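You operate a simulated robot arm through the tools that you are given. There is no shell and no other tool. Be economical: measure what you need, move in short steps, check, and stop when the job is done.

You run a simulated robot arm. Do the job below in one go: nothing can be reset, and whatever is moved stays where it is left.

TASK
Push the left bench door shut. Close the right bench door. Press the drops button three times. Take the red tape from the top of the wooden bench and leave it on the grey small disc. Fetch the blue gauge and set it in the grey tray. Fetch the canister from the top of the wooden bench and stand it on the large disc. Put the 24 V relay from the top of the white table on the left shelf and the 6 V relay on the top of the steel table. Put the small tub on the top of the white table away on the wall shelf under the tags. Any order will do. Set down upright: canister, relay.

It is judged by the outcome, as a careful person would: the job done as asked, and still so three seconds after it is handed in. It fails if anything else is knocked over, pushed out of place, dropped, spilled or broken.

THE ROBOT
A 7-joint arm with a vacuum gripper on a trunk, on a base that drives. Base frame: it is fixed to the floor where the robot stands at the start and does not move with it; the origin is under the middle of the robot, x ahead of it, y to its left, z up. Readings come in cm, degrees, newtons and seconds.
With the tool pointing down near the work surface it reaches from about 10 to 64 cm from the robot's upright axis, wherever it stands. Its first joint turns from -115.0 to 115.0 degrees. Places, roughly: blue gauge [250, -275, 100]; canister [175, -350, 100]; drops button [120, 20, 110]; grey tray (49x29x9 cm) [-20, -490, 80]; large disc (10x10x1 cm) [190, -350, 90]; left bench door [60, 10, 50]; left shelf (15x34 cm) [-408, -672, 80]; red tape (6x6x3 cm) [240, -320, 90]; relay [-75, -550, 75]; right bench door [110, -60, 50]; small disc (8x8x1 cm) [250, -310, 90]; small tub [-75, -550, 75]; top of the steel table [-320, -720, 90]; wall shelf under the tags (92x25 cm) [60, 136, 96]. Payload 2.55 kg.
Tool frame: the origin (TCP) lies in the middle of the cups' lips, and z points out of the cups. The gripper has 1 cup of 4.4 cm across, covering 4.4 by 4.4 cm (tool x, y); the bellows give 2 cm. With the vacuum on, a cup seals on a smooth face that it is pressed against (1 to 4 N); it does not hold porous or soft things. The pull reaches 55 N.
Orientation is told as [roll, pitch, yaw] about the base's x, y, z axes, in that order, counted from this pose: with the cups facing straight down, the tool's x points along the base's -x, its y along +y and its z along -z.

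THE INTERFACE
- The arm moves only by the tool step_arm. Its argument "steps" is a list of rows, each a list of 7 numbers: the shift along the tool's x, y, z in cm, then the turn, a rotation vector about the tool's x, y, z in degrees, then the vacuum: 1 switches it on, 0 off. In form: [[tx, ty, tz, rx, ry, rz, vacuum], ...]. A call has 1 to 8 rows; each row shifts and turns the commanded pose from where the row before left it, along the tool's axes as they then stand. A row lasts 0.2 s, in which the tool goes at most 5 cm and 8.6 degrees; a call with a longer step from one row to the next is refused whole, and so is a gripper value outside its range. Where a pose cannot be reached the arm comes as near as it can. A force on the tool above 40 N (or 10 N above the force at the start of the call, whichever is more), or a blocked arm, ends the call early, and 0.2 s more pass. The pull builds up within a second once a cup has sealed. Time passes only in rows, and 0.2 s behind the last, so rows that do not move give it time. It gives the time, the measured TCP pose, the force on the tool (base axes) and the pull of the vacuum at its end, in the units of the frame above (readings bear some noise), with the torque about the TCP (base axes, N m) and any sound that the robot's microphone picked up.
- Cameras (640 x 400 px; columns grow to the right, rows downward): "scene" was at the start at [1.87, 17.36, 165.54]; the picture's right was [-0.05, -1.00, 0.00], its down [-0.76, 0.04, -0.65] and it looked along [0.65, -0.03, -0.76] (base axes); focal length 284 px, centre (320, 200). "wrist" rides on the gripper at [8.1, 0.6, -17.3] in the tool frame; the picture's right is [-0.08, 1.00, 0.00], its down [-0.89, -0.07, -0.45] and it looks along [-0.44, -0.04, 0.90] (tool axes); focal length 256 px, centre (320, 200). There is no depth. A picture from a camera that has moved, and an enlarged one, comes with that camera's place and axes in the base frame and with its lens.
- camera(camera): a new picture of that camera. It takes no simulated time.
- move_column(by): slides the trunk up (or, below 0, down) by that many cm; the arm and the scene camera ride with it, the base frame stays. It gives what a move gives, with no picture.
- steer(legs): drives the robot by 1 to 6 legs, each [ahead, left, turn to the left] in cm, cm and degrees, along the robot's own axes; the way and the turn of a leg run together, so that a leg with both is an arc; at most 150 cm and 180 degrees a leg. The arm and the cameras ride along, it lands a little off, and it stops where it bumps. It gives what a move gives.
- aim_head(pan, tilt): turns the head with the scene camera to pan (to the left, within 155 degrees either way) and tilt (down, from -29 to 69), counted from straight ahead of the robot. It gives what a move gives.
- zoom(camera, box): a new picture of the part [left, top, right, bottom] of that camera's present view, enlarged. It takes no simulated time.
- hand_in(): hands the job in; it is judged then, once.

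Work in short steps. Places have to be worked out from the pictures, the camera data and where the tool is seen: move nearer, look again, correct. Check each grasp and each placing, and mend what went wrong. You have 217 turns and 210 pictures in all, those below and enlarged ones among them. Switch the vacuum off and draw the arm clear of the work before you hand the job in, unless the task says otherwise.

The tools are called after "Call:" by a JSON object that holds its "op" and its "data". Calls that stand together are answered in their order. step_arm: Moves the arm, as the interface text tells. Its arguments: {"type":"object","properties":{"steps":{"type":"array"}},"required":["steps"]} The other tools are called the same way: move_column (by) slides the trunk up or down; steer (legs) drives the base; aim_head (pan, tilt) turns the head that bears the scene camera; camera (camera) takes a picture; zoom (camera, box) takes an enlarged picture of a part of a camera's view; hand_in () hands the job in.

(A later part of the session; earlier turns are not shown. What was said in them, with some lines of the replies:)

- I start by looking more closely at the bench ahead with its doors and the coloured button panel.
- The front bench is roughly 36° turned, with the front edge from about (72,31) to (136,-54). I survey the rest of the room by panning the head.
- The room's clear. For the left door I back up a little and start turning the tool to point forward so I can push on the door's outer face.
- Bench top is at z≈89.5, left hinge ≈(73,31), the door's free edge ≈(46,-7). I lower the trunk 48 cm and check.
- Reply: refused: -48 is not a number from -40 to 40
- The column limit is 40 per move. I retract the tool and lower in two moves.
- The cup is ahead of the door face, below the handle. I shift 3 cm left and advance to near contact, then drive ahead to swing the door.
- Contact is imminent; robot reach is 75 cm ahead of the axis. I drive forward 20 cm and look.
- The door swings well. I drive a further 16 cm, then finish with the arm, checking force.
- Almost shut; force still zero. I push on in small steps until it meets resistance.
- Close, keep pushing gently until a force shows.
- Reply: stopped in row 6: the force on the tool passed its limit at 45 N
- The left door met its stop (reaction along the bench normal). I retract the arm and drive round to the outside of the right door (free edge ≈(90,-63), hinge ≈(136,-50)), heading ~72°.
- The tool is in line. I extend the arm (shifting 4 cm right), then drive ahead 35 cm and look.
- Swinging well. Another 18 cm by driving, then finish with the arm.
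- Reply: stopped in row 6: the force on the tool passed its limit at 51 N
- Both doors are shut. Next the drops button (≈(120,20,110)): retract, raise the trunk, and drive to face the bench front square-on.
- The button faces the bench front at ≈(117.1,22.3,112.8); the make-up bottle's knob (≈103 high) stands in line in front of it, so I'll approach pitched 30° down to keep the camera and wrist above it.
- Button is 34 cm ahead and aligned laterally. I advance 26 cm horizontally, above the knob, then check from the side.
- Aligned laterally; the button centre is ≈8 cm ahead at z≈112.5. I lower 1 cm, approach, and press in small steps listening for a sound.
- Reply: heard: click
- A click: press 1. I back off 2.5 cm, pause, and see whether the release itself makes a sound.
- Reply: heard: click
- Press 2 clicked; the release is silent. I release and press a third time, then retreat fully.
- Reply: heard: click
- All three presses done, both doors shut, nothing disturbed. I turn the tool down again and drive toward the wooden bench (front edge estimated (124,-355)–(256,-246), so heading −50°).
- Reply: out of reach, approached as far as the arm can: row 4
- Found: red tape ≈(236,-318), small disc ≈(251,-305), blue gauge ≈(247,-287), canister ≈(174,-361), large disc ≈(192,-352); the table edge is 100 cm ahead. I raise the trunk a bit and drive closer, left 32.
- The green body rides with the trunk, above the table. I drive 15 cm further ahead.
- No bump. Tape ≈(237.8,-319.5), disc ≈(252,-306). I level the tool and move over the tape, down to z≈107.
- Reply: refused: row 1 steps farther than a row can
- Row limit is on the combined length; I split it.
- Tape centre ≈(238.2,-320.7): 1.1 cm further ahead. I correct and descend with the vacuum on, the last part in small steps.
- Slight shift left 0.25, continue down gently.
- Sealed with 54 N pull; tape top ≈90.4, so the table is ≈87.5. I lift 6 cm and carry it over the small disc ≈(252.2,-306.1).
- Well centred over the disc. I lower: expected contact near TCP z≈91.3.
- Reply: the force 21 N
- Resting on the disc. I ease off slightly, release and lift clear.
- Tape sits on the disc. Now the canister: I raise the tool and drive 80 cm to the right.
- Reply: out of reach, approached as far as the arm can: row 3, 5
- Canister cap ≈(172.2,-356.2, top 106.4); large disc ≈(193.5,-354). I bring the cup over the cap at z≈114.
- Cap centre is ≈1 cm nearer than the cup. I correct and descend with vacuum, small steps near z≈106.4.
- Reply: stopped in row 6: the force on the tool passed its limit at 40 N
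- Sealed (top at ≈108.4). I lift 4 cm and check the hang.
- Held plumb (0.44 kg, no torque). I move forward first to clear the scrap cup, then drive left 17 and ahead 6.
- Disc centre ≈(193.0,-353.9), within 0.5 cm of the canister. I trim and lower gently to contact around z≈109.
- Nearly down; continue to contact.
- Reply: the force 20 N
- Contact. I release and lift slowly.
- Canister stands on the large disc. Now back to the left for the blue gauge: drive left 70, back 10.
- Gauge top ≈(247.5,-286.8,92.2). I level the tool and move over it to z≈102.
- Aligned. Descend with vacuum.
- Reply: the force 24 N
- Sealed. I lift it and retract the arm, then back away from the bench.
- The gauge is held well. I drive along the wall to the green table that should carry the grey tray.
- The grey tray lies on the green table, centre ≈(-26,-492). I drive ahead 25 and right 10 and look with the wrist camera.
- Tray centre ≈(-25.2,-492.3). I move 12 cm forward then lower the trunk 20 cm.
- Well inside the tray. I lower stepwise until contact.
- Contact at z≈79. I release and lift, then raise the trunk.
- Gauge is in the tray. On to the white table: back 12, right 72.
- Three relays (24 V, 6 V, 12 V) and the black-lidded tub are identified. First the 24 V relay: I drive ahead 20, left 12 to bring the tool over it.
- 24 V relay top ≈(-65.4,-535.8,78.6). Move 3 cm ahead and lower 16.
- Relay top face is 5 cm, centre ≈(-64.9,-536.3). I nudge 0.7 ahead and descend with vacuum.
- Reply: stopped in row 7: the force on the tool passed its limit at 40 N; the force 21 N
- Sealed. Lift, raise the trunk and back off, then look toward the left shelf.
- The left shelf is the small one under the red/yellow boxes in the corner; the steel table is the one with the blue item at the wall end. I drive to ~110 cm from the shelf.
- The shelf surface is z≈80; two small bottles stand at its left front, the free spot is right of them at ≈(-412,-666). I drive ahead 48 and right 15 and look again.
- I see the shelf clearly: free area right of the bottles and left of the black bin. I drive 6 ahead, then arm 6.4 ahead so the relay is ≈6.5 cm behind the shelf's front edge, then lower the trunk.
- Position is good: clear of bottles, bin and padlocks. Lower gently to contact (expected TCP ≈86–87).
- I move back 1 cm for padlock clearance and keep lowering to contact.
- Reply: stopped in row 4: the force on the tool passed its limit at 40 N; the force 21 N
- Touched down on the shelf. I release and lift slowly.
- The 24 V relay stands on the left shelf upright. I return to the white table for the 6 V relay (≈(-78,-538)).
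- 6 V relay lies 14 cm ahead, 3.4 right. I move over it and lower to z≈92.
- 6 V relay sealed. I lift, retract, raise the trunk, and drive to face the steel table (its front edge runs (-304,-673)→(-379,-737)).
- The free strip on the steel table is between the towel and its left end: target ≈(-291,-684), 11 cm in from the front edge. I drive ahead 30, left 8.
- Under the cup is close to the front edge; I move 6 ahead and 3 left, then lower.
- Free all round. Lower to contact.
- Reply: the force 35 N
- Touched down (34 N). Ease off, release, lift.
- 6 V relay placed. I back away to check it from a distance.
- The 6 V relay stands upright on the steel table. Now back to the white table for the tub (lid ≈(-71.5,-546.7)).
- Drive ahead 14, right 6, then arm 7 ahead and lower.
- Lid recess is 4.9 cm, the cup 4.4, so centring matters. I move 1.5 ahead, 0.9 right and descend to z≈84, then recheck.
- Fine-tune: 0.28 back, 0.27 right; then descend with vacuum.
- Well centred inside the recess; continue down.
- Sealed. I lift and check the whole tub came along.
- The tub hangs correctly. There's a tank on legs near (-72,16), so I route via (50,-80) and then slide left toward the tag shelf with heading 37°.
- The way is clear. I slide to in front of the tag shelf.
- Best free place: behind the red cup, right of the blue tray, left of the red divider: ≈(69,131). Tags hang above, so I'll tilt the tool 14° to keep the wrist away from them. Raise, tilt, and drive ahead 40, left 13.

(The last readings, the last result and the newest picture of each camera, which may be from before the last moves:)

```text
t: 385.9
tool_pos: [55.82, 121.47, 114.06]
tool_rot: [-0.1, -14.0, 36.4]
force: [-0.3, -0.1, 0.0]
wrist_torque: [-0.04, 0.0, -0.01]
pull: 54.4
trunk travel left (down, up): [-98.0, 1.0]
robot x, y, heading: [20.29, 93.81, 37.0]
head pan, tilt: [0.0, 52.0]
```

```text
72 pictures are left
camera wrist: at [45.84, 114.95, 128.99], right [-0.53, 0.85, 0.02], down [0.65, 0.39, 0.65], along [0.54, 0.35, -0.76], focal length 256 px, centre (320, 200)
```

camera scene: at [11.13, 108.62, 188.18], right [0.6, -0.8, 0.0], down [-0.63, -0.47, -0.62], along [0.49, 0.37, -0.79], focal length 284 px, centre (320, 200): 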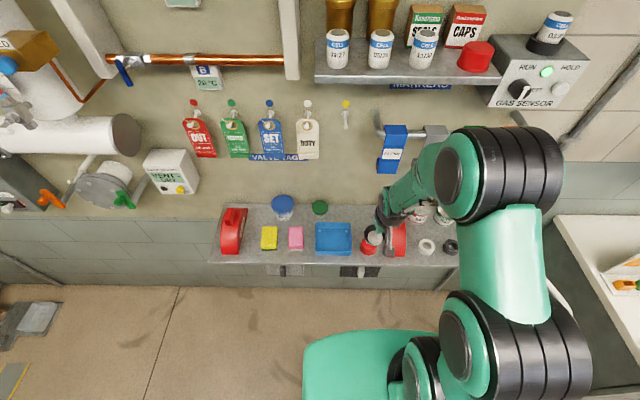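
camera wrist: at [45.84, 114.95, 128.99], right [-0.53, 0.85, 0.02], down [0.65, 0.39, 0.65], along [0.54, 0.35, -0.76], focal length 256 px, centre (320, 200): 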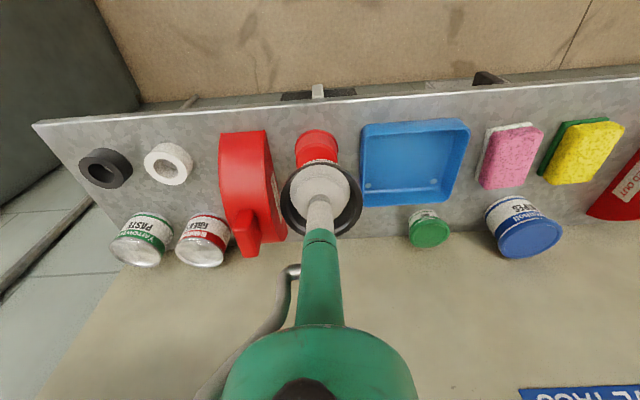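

Target spot appears at the wrist view's (324,195), clear of cup, tray and divider. I advance 13 cm horizontally at the present height and look.

Call:
{"op": "step_arm", "data": {"steps": [[-4.27, 0, 1.06, 0, 0, 0, 1], [-4.27, 0, 1.06, 0, 0, 0, 1], [-4.27, 0, 1.06, 0, 0, 0, 1]]}}

Call:
{"op": "camera", "data": {"camera": "scene"}}

Call:
{"op": "camera", "data": {"camera": "wrist"}}

```text
t: 386.8
tool_pos: [66.62, 129.35, 114.22]
tool_rot: [-0.1, -13.9, 36.4]
force: [0.1, 1.2, -0.4]
wrist_torque: [0.0, 0.01, 0.0]
pull: 54.9
trunk travel left (down, up): [-98.0, 1.0]
robot x, y, heading: [20.39, 93.42, 36.9]
head pan, tilt: [0.0, 52.0]
```

```text
71 pictures are left
camera scene: at [11.31, 108.75, 188.18], right [0.6, -0.8, 0.0], down [-0.63, -0.47, -0.61], along [0.49, 0.37, -0.79], focal length 284 px, centre (320, 200)
```

scene: 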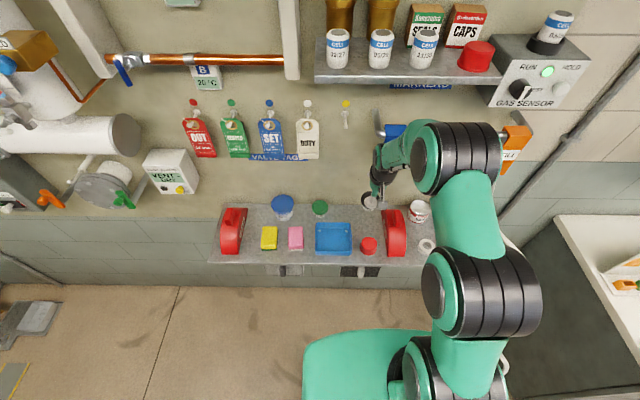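

```text
70 pictures are left
camera wrist: at [56.63, 122.83, 128.96], right [-0.53, 0.85, 0.02], down [0.65, 0.39, 0.65], along [0.54, 0.35, -0.76], focal length 256 px, centre (320, 200)
```

wrist: 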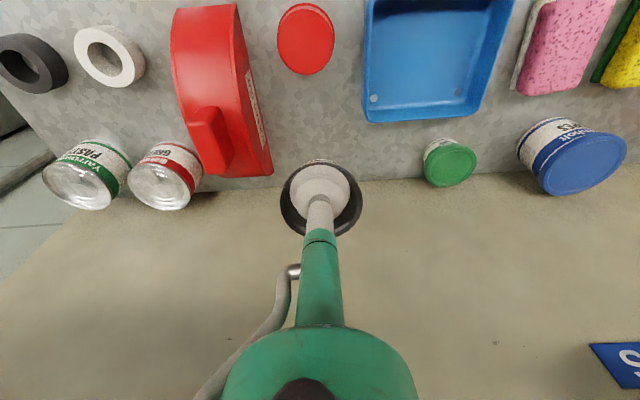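

Beneath the cup is free shelf, centred between divider and tray, 12 cm from the wall. I descend 10 cm while going 1.2 cm further back.

Call:
{"op": "step_arm", "data": {"steps": [[0.42, 0, 3.33, 0, 0, 0, 1], [0.42, 0, 3.33, 0, 0, 0, 1], [0.42, 0, 3.33, 0, 0, 0, 1]]}}

Call:
{"op": "camera", "data": {"camera": "wrist"}}

Call:
{"op": "zoom", "data": {"camera": "scene", "box": [300, 110, 460, 280]}}

```text
t: 387.6
tool_pos: [67.37, 129.88, 104.01]
tool_rot: [-0.2, -14.1, 36.4]
force: [-0.3, 0.1, -0.1]
wrist_torque: [-0.04, 0.02, 0.02]
pull: 55.3
trunk travel left (down, up): [-98.0, 1.0]
robot x, y, heading: [20.51, 93.77, 36.7]
head pan, tilt: [0.0, 52.0]
```

```text
69 pictures are left
camera wrist: at [57.43, 123.44, 118.91], right [-0.53, 0.85, 0.02], down [0.65, 0.39, 0.65], along [0.54, 0.35, -0.76], focal length 256 px, centre (320, 200)
```

wrist: 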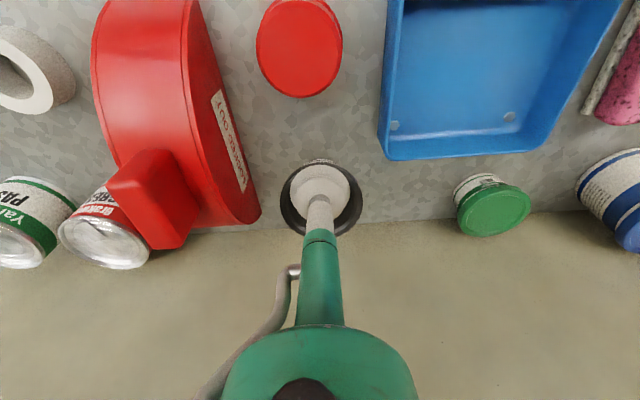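

```text
2.35 times, centred on (380, 195) of scene
camera zoom: at [11.18, 108.66, 188.19], right [0.6, -0.8, 0.0], down [-0.63, -0.47, -0.62], along [0.49, 0.37, -0.79], focal length 668 px, centre (179, 212)
```

zoom: 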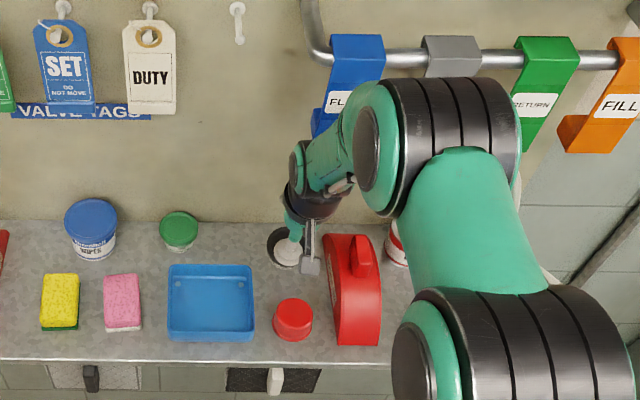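

Clearances fine (cup 3.6 cm, divider ~3, wall ~7). Lower in small steps to contact.

Call:
{"op": "step_arm", "data": {"steps": [[0.25, 0, 0.97, 0, 0, 0, 1], [0.12, 0, 0.48, 0, 0, 0, 1], [0.1, 0, 0.39, 0, 0, 0, 1], [0.1, 0, 0.39, 0, 0, 0, 1], [0.1, 0, 0.39, 0, 0, 0, 1], [0.1, 0, 0.39, 0, 0, 0, 1], [0, 0, 0, 0, 0, 0, 1]]}}

```text
t: 389.1
tool_pos: [67.39, 130.08, 101.28]
tool_rot: [-0.1, -14.2, 36.4]
force: [-0.8, -0.5, 8.9]
wrist_torque: [-0.08, 0.05, 0.03]
pull: 55.2
trunk travel left (down, up): [-98.0, 1.0]
robot x, y, heading: [20.98, 93.48, 37.1]
head pan, tilt: [0.0, 52.0]
```

Near edge touches. I level the tool by 6° and press lightly so the tub comes flatter, then view.

Call:
{"op": "step_arm", "data": {"steps": [[-0.2, 0, 0.15, 0, 3, 0, 1], [-0.2, 0, 0.15, 0, 3, 0, 1], [0, 0, 0.2, 0, 0, 0, 1], [0, 0, 0.2, 0, 0, 0, 1], [0, 0, 0, 0, 0, 0, 1]]}}

Call:
{"op": "zoom", "data": {"camera": "scene", "box": [310, 130, 430, 270]}}

Call:
{"op": "camera", "data": {"camera": "wrist"}}

```text
t: 390.4
tool_pos: [67.85, 130.25, 100.78]
tool_rot: [-0.2, -8.4, 36.4]
force: [0.3, -0.2, 28.3]
wrist_torque: [-0.12, 0.14, -0.02]
pull: 55.2
trunk travel left (down, up): [-98.0, 1.0]
robot x, y, heading: [20.7, 93.7, 37.0]
head pan, tilt: [0.0, 52.0]
```

```text
2.86 times, centred on (370, 200) of scene
camera zoom: at [10.77, 108.35, 188.2], right [0.6, -0.8, 0.0], down [-0.63, -0.47, -0.62], along [0.49, 0.37, -0.79], focal length 811 px, centre (177, 200)
```

zoom: 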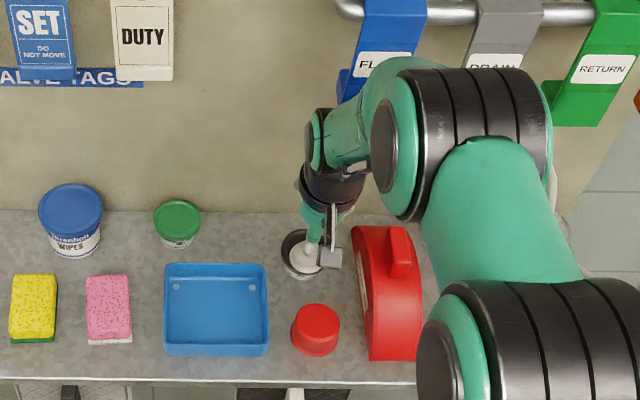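

```text
66 pictures are left
camera wrist: at [59.07, 124.62, 116.76], right [-0.53, 0.85, 0.01], down [0.7, 0.43, 0.57], along [0.48, 0.31, -0.82], focal length 256 px, centre (320, 200)
```

wrist: 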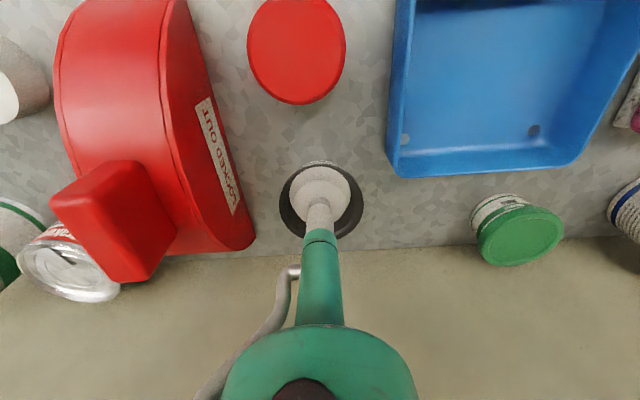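

Wrist still clear of the wall and tags; I level another 5°.

Call:
{"op": "step_arm", "data": {"steps": [[-0.2, 0, -0.1, 0, 2.5, 0, 1], [-0.2, 0, 0, 0, 2.5, 0, 1], [0, 0, 0, 0, 0, 0, 1]]}}

```text
t: 391.1
tool_pos: [67.93, 130.46, 100.58]
tool_rot: [0.0, -3.0, 36.4]
force: [2.9, 1.6, 11.2]
wrist_torque: [0.08, 0.0, -0.02]
pull: 54.6
trunk travel left (down, up): [-98.0, 1.0]
robot x, y, heading: [20.32, 93.68, 36.9]
head pan, tilt: [0.0, 52.0]
```

Nearly flat with light contact. I release and lift straight up slowly, leaning back as I rise.

Call:
{"op": "step_arm", "data": {"steps": [[0, 0, 0, 0, 0, 0, 0], [0, 0, 0, 0, 0, 0, 0], [0, 0, 0, 0, 0, 0, 0], [0, 0, 0, 0, 0, 0, 0], [0, 0, -0.5, 0, 0, 0, 0], [0, 0, -2, 0, 0, 0, 0]]}}

Call:
{"op": "camera", "data": {"camera": "wrist"}}

Call:
{"op": "zoom", "data": {"camera": "scene", "box": [310, 130, 430, 270]}}

```text
t: 392.6
tool_pos: [67.98, 130.38, 102.95]
tool_rot: [-0.1, -3.0, 36.3]
force: [-0.7, 0.0, 0.0]
wrist_torque: [0.04, -0.03, 0.01]
pull: 0.1
trunk travel left (down, up): [-98.0, 1.0]
robot x, y, heading: [20.33, 93.54, 36.9]
head pan, tilt: [0.0, 52.0]
```

```text
65 pictures are left
camera wrist: at [60.48, 125.69, 119.93], right [-0.53, 0.85, 0.0], down [0.74, 0.46, 0.49], along [0.42, 0.26, -0.87], focal length 256 px, centre (320, 200)
```

wrist: 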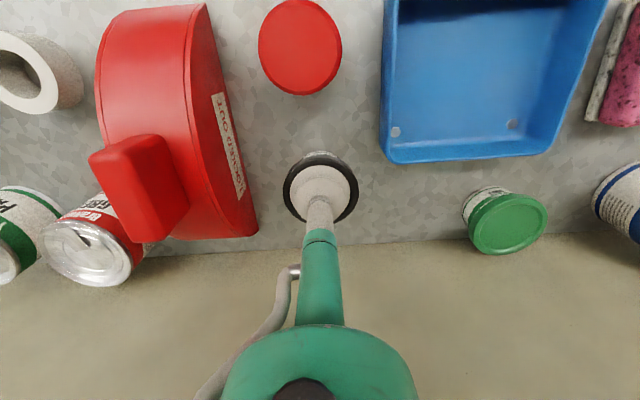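

```text
2.86 times, centred on (370, 200) of scene
camera zoom: at [11.09, 108.58, 188.18], right [0.6, -0.8, 0.0], down [-0.63, -0.47, -0.62], along [0.49, 0.37, -0.79], focal length 811 px, centre (177, 200)
```

zoom: 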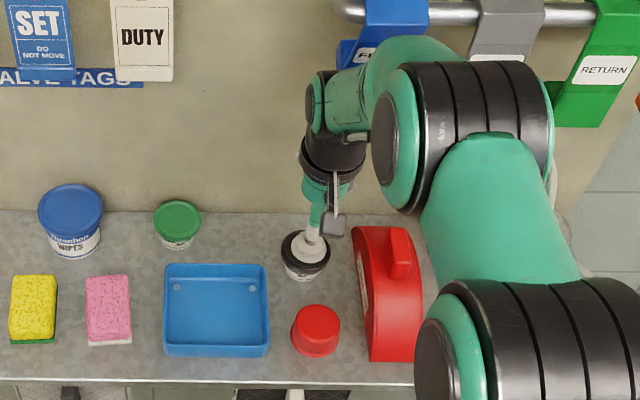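

Tub released and flat. I keep lifting and retract.

Call:
{"op": "step_arm", "data": {"steps": [[0, 0, -3, 0, 0, 0, 0], [0.5, 0, -4, 0, 0, 0, 0], [3, 0, -3, 0, 0, 0, 0], [4.5, 0, -1, 0, 0, 0, 0], [4.5, 0, 0, 0, 0, 0, 0], [4.5, 0, 0, 0, 0, 0, 0]]}}

Call:
{"op": "camera", "data": {"camera": "wrist"}}

Call:
{"op": "camera", "data": {"camera": "scene"}}

```text
t: 393.9
tool_pos: [53.8, 119.89, 113.2]
tool_rot: [-0.1, -3.1, 36.5]
force: [-0.2, -0.4, 0.1]
wrist_torque: [0.03, -0.04, -0.01]
pull: 0.1
trunk travel left (down, up): [-98.0, 1.0]
robot x, y, heading: [20.53, 93.61, 36.7]
head pan, tilt: [0.0, 52.0]
```

```text
63 pictures are left
camera wrist: at [46.24, 115.17, 130.02], right [-0.53, 0.85, 0.0], down [0.74, 0.46, 0.49], along [0.42, 0.26, -0.87], focal length 256 px, centre (320, 200)
```

wrist: 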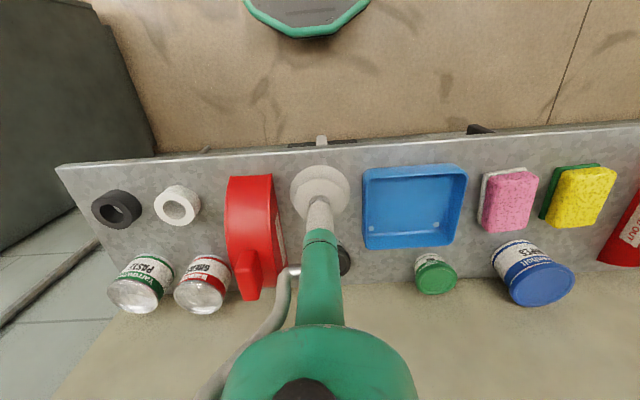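

```text
62 pictures are left
camera scene: at [11.01, 108.5, 188.19], right [0.6, -0.8, 0.0], down [-0.63, -0.47, -0.62], along [0.49, 0.37, -0.79], focal length 284 px, centre (320, 200)
```

scene: 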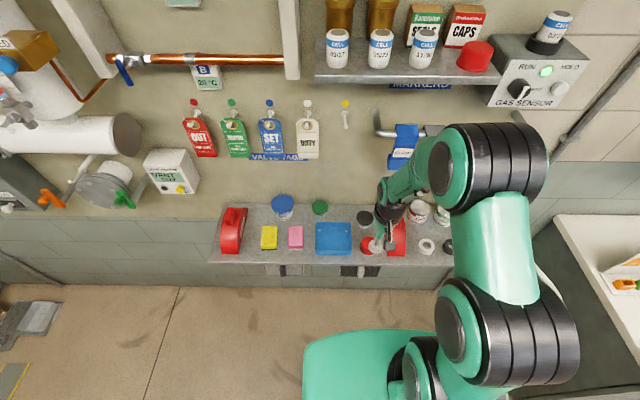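

The tub is on the shelf. I back off and take a final look at the shelf and the bench.

Call:
{"op": "steer", "data": {"legs": [[-50, 0, 0]]}}

Call:
{"op": "aim_head", "data": {"pan": -10, "tilt": 35}}

Call:
{"op": "camera", "data": {"camera": "scene"}}

Call:
{"op": "aim_head", "data": {"pan": -55, "tilt": 35}}

Call:
{"op": "camera", "data": {"camera": "scene"}}

```text
t: 396.9
tool_pos: [14.51, 90.48, 113.11]
tool_rot: [0.0, -3.1, 36.3]
force: [-0.5, -0.5, 0.1]
wrist_torque: [-0.04, 0.02, 0.01]
pull: 0.0
trunk travel left (down, up): [-98.0, 1.0]
robot x, y, heading: [-18.97, 64.2, 36.8]
head pan, tilt: [0.0, 52.0]
```

```text
t: 397.7
tool_pos: [14.53, 90.4, 113.03]
tool_rot: [-0.1, -2.9, 36.4]
force: [1.0, -0.7, 0.0]
wrist_torque: [-0.02, -0.02, -0.08]
pull: 0.0
trunk travel left (down, up): [-98.0, 1.0]
robot x, y, heading: [-19.23, 63.95, 36.6]
head pan, tilt: [-10.0, 35.0]
```

```text
61 pictures are left
camera scene: at [-26.36, 78.6, 190.61], right [0.45, -0.89, 0.0], down [-0.51, -0.26, -0.82], along [0.73, 0.37, -0.57], focal length 284 px, centre (320, 200)
```

scene: 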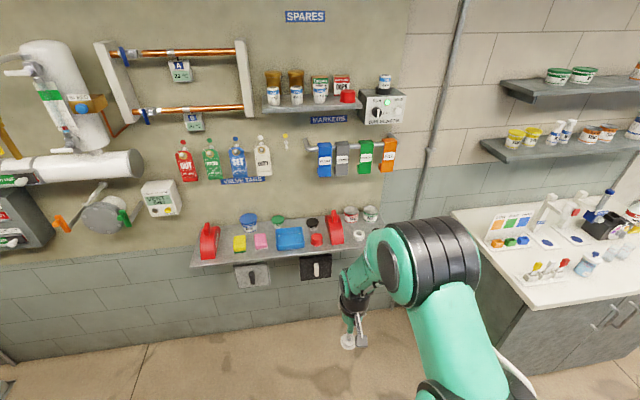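

```text
t: 398.8
tool_pos: [14.58, 90.44, 113.2]
tool_rot: [-0.1, -2.9, 36.3]
force: [0.5, -0.3, 0.1]
wrist_torque: [-0.02, 0.02, 0.01]
pull: 0.2
trunk travel left (down, up): [-98.0, 1.0]
robot x, y, heading: [-19.25, 63.72, 36.9]
head pan, tilt: [-55.0, 35.0]
```

```text
60 pictures are left
camera scene: at [-25.85, 71.87, 190.62], right [-0.31, -0.95, 0.0], down [-0.55, 0.18, -0.82], along [0.78, -0.25, -0.57], focal length 284 px, centre (320, 200)
```

scene: 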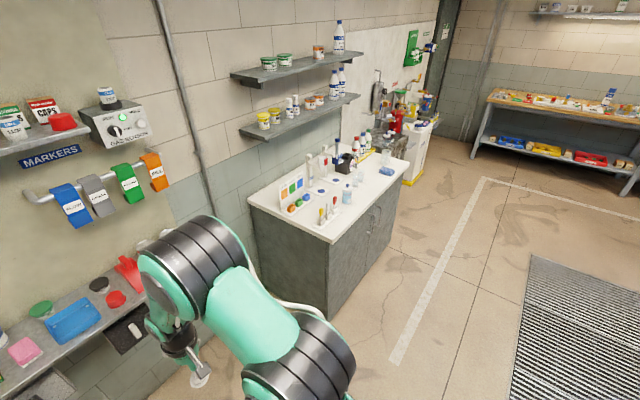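

Both doors are shut, the tub sits among undisturbed items, the vacuum is off and the arm is clear. I hand in.

Call:
{"op": "hand_in", "data": {}}

```text
The job is handed in.
```

I finished every item on the list and handed the job in:

- **Doors:** both bench doors are pushed shut against their stops.
- **Drops button:** it was pressed three times, with a click heard each time.
- **Red tape:** it is on the grey small disc, about 0.5 cm off centre.
- **Blue gauge:** it is in the grey tray.
- **Canister:** it is standing upright on the large disc.
- **Relays:** the 24 V relay is upright on the left shelf. The 6 V relay is upright on the steel table.
- **Small tub:** it is on the wall shelf under the tags, behind the red cup.

I saw nothing else knocked or moved in the pictures. The vacuum was off and the arm clear at hand-in.
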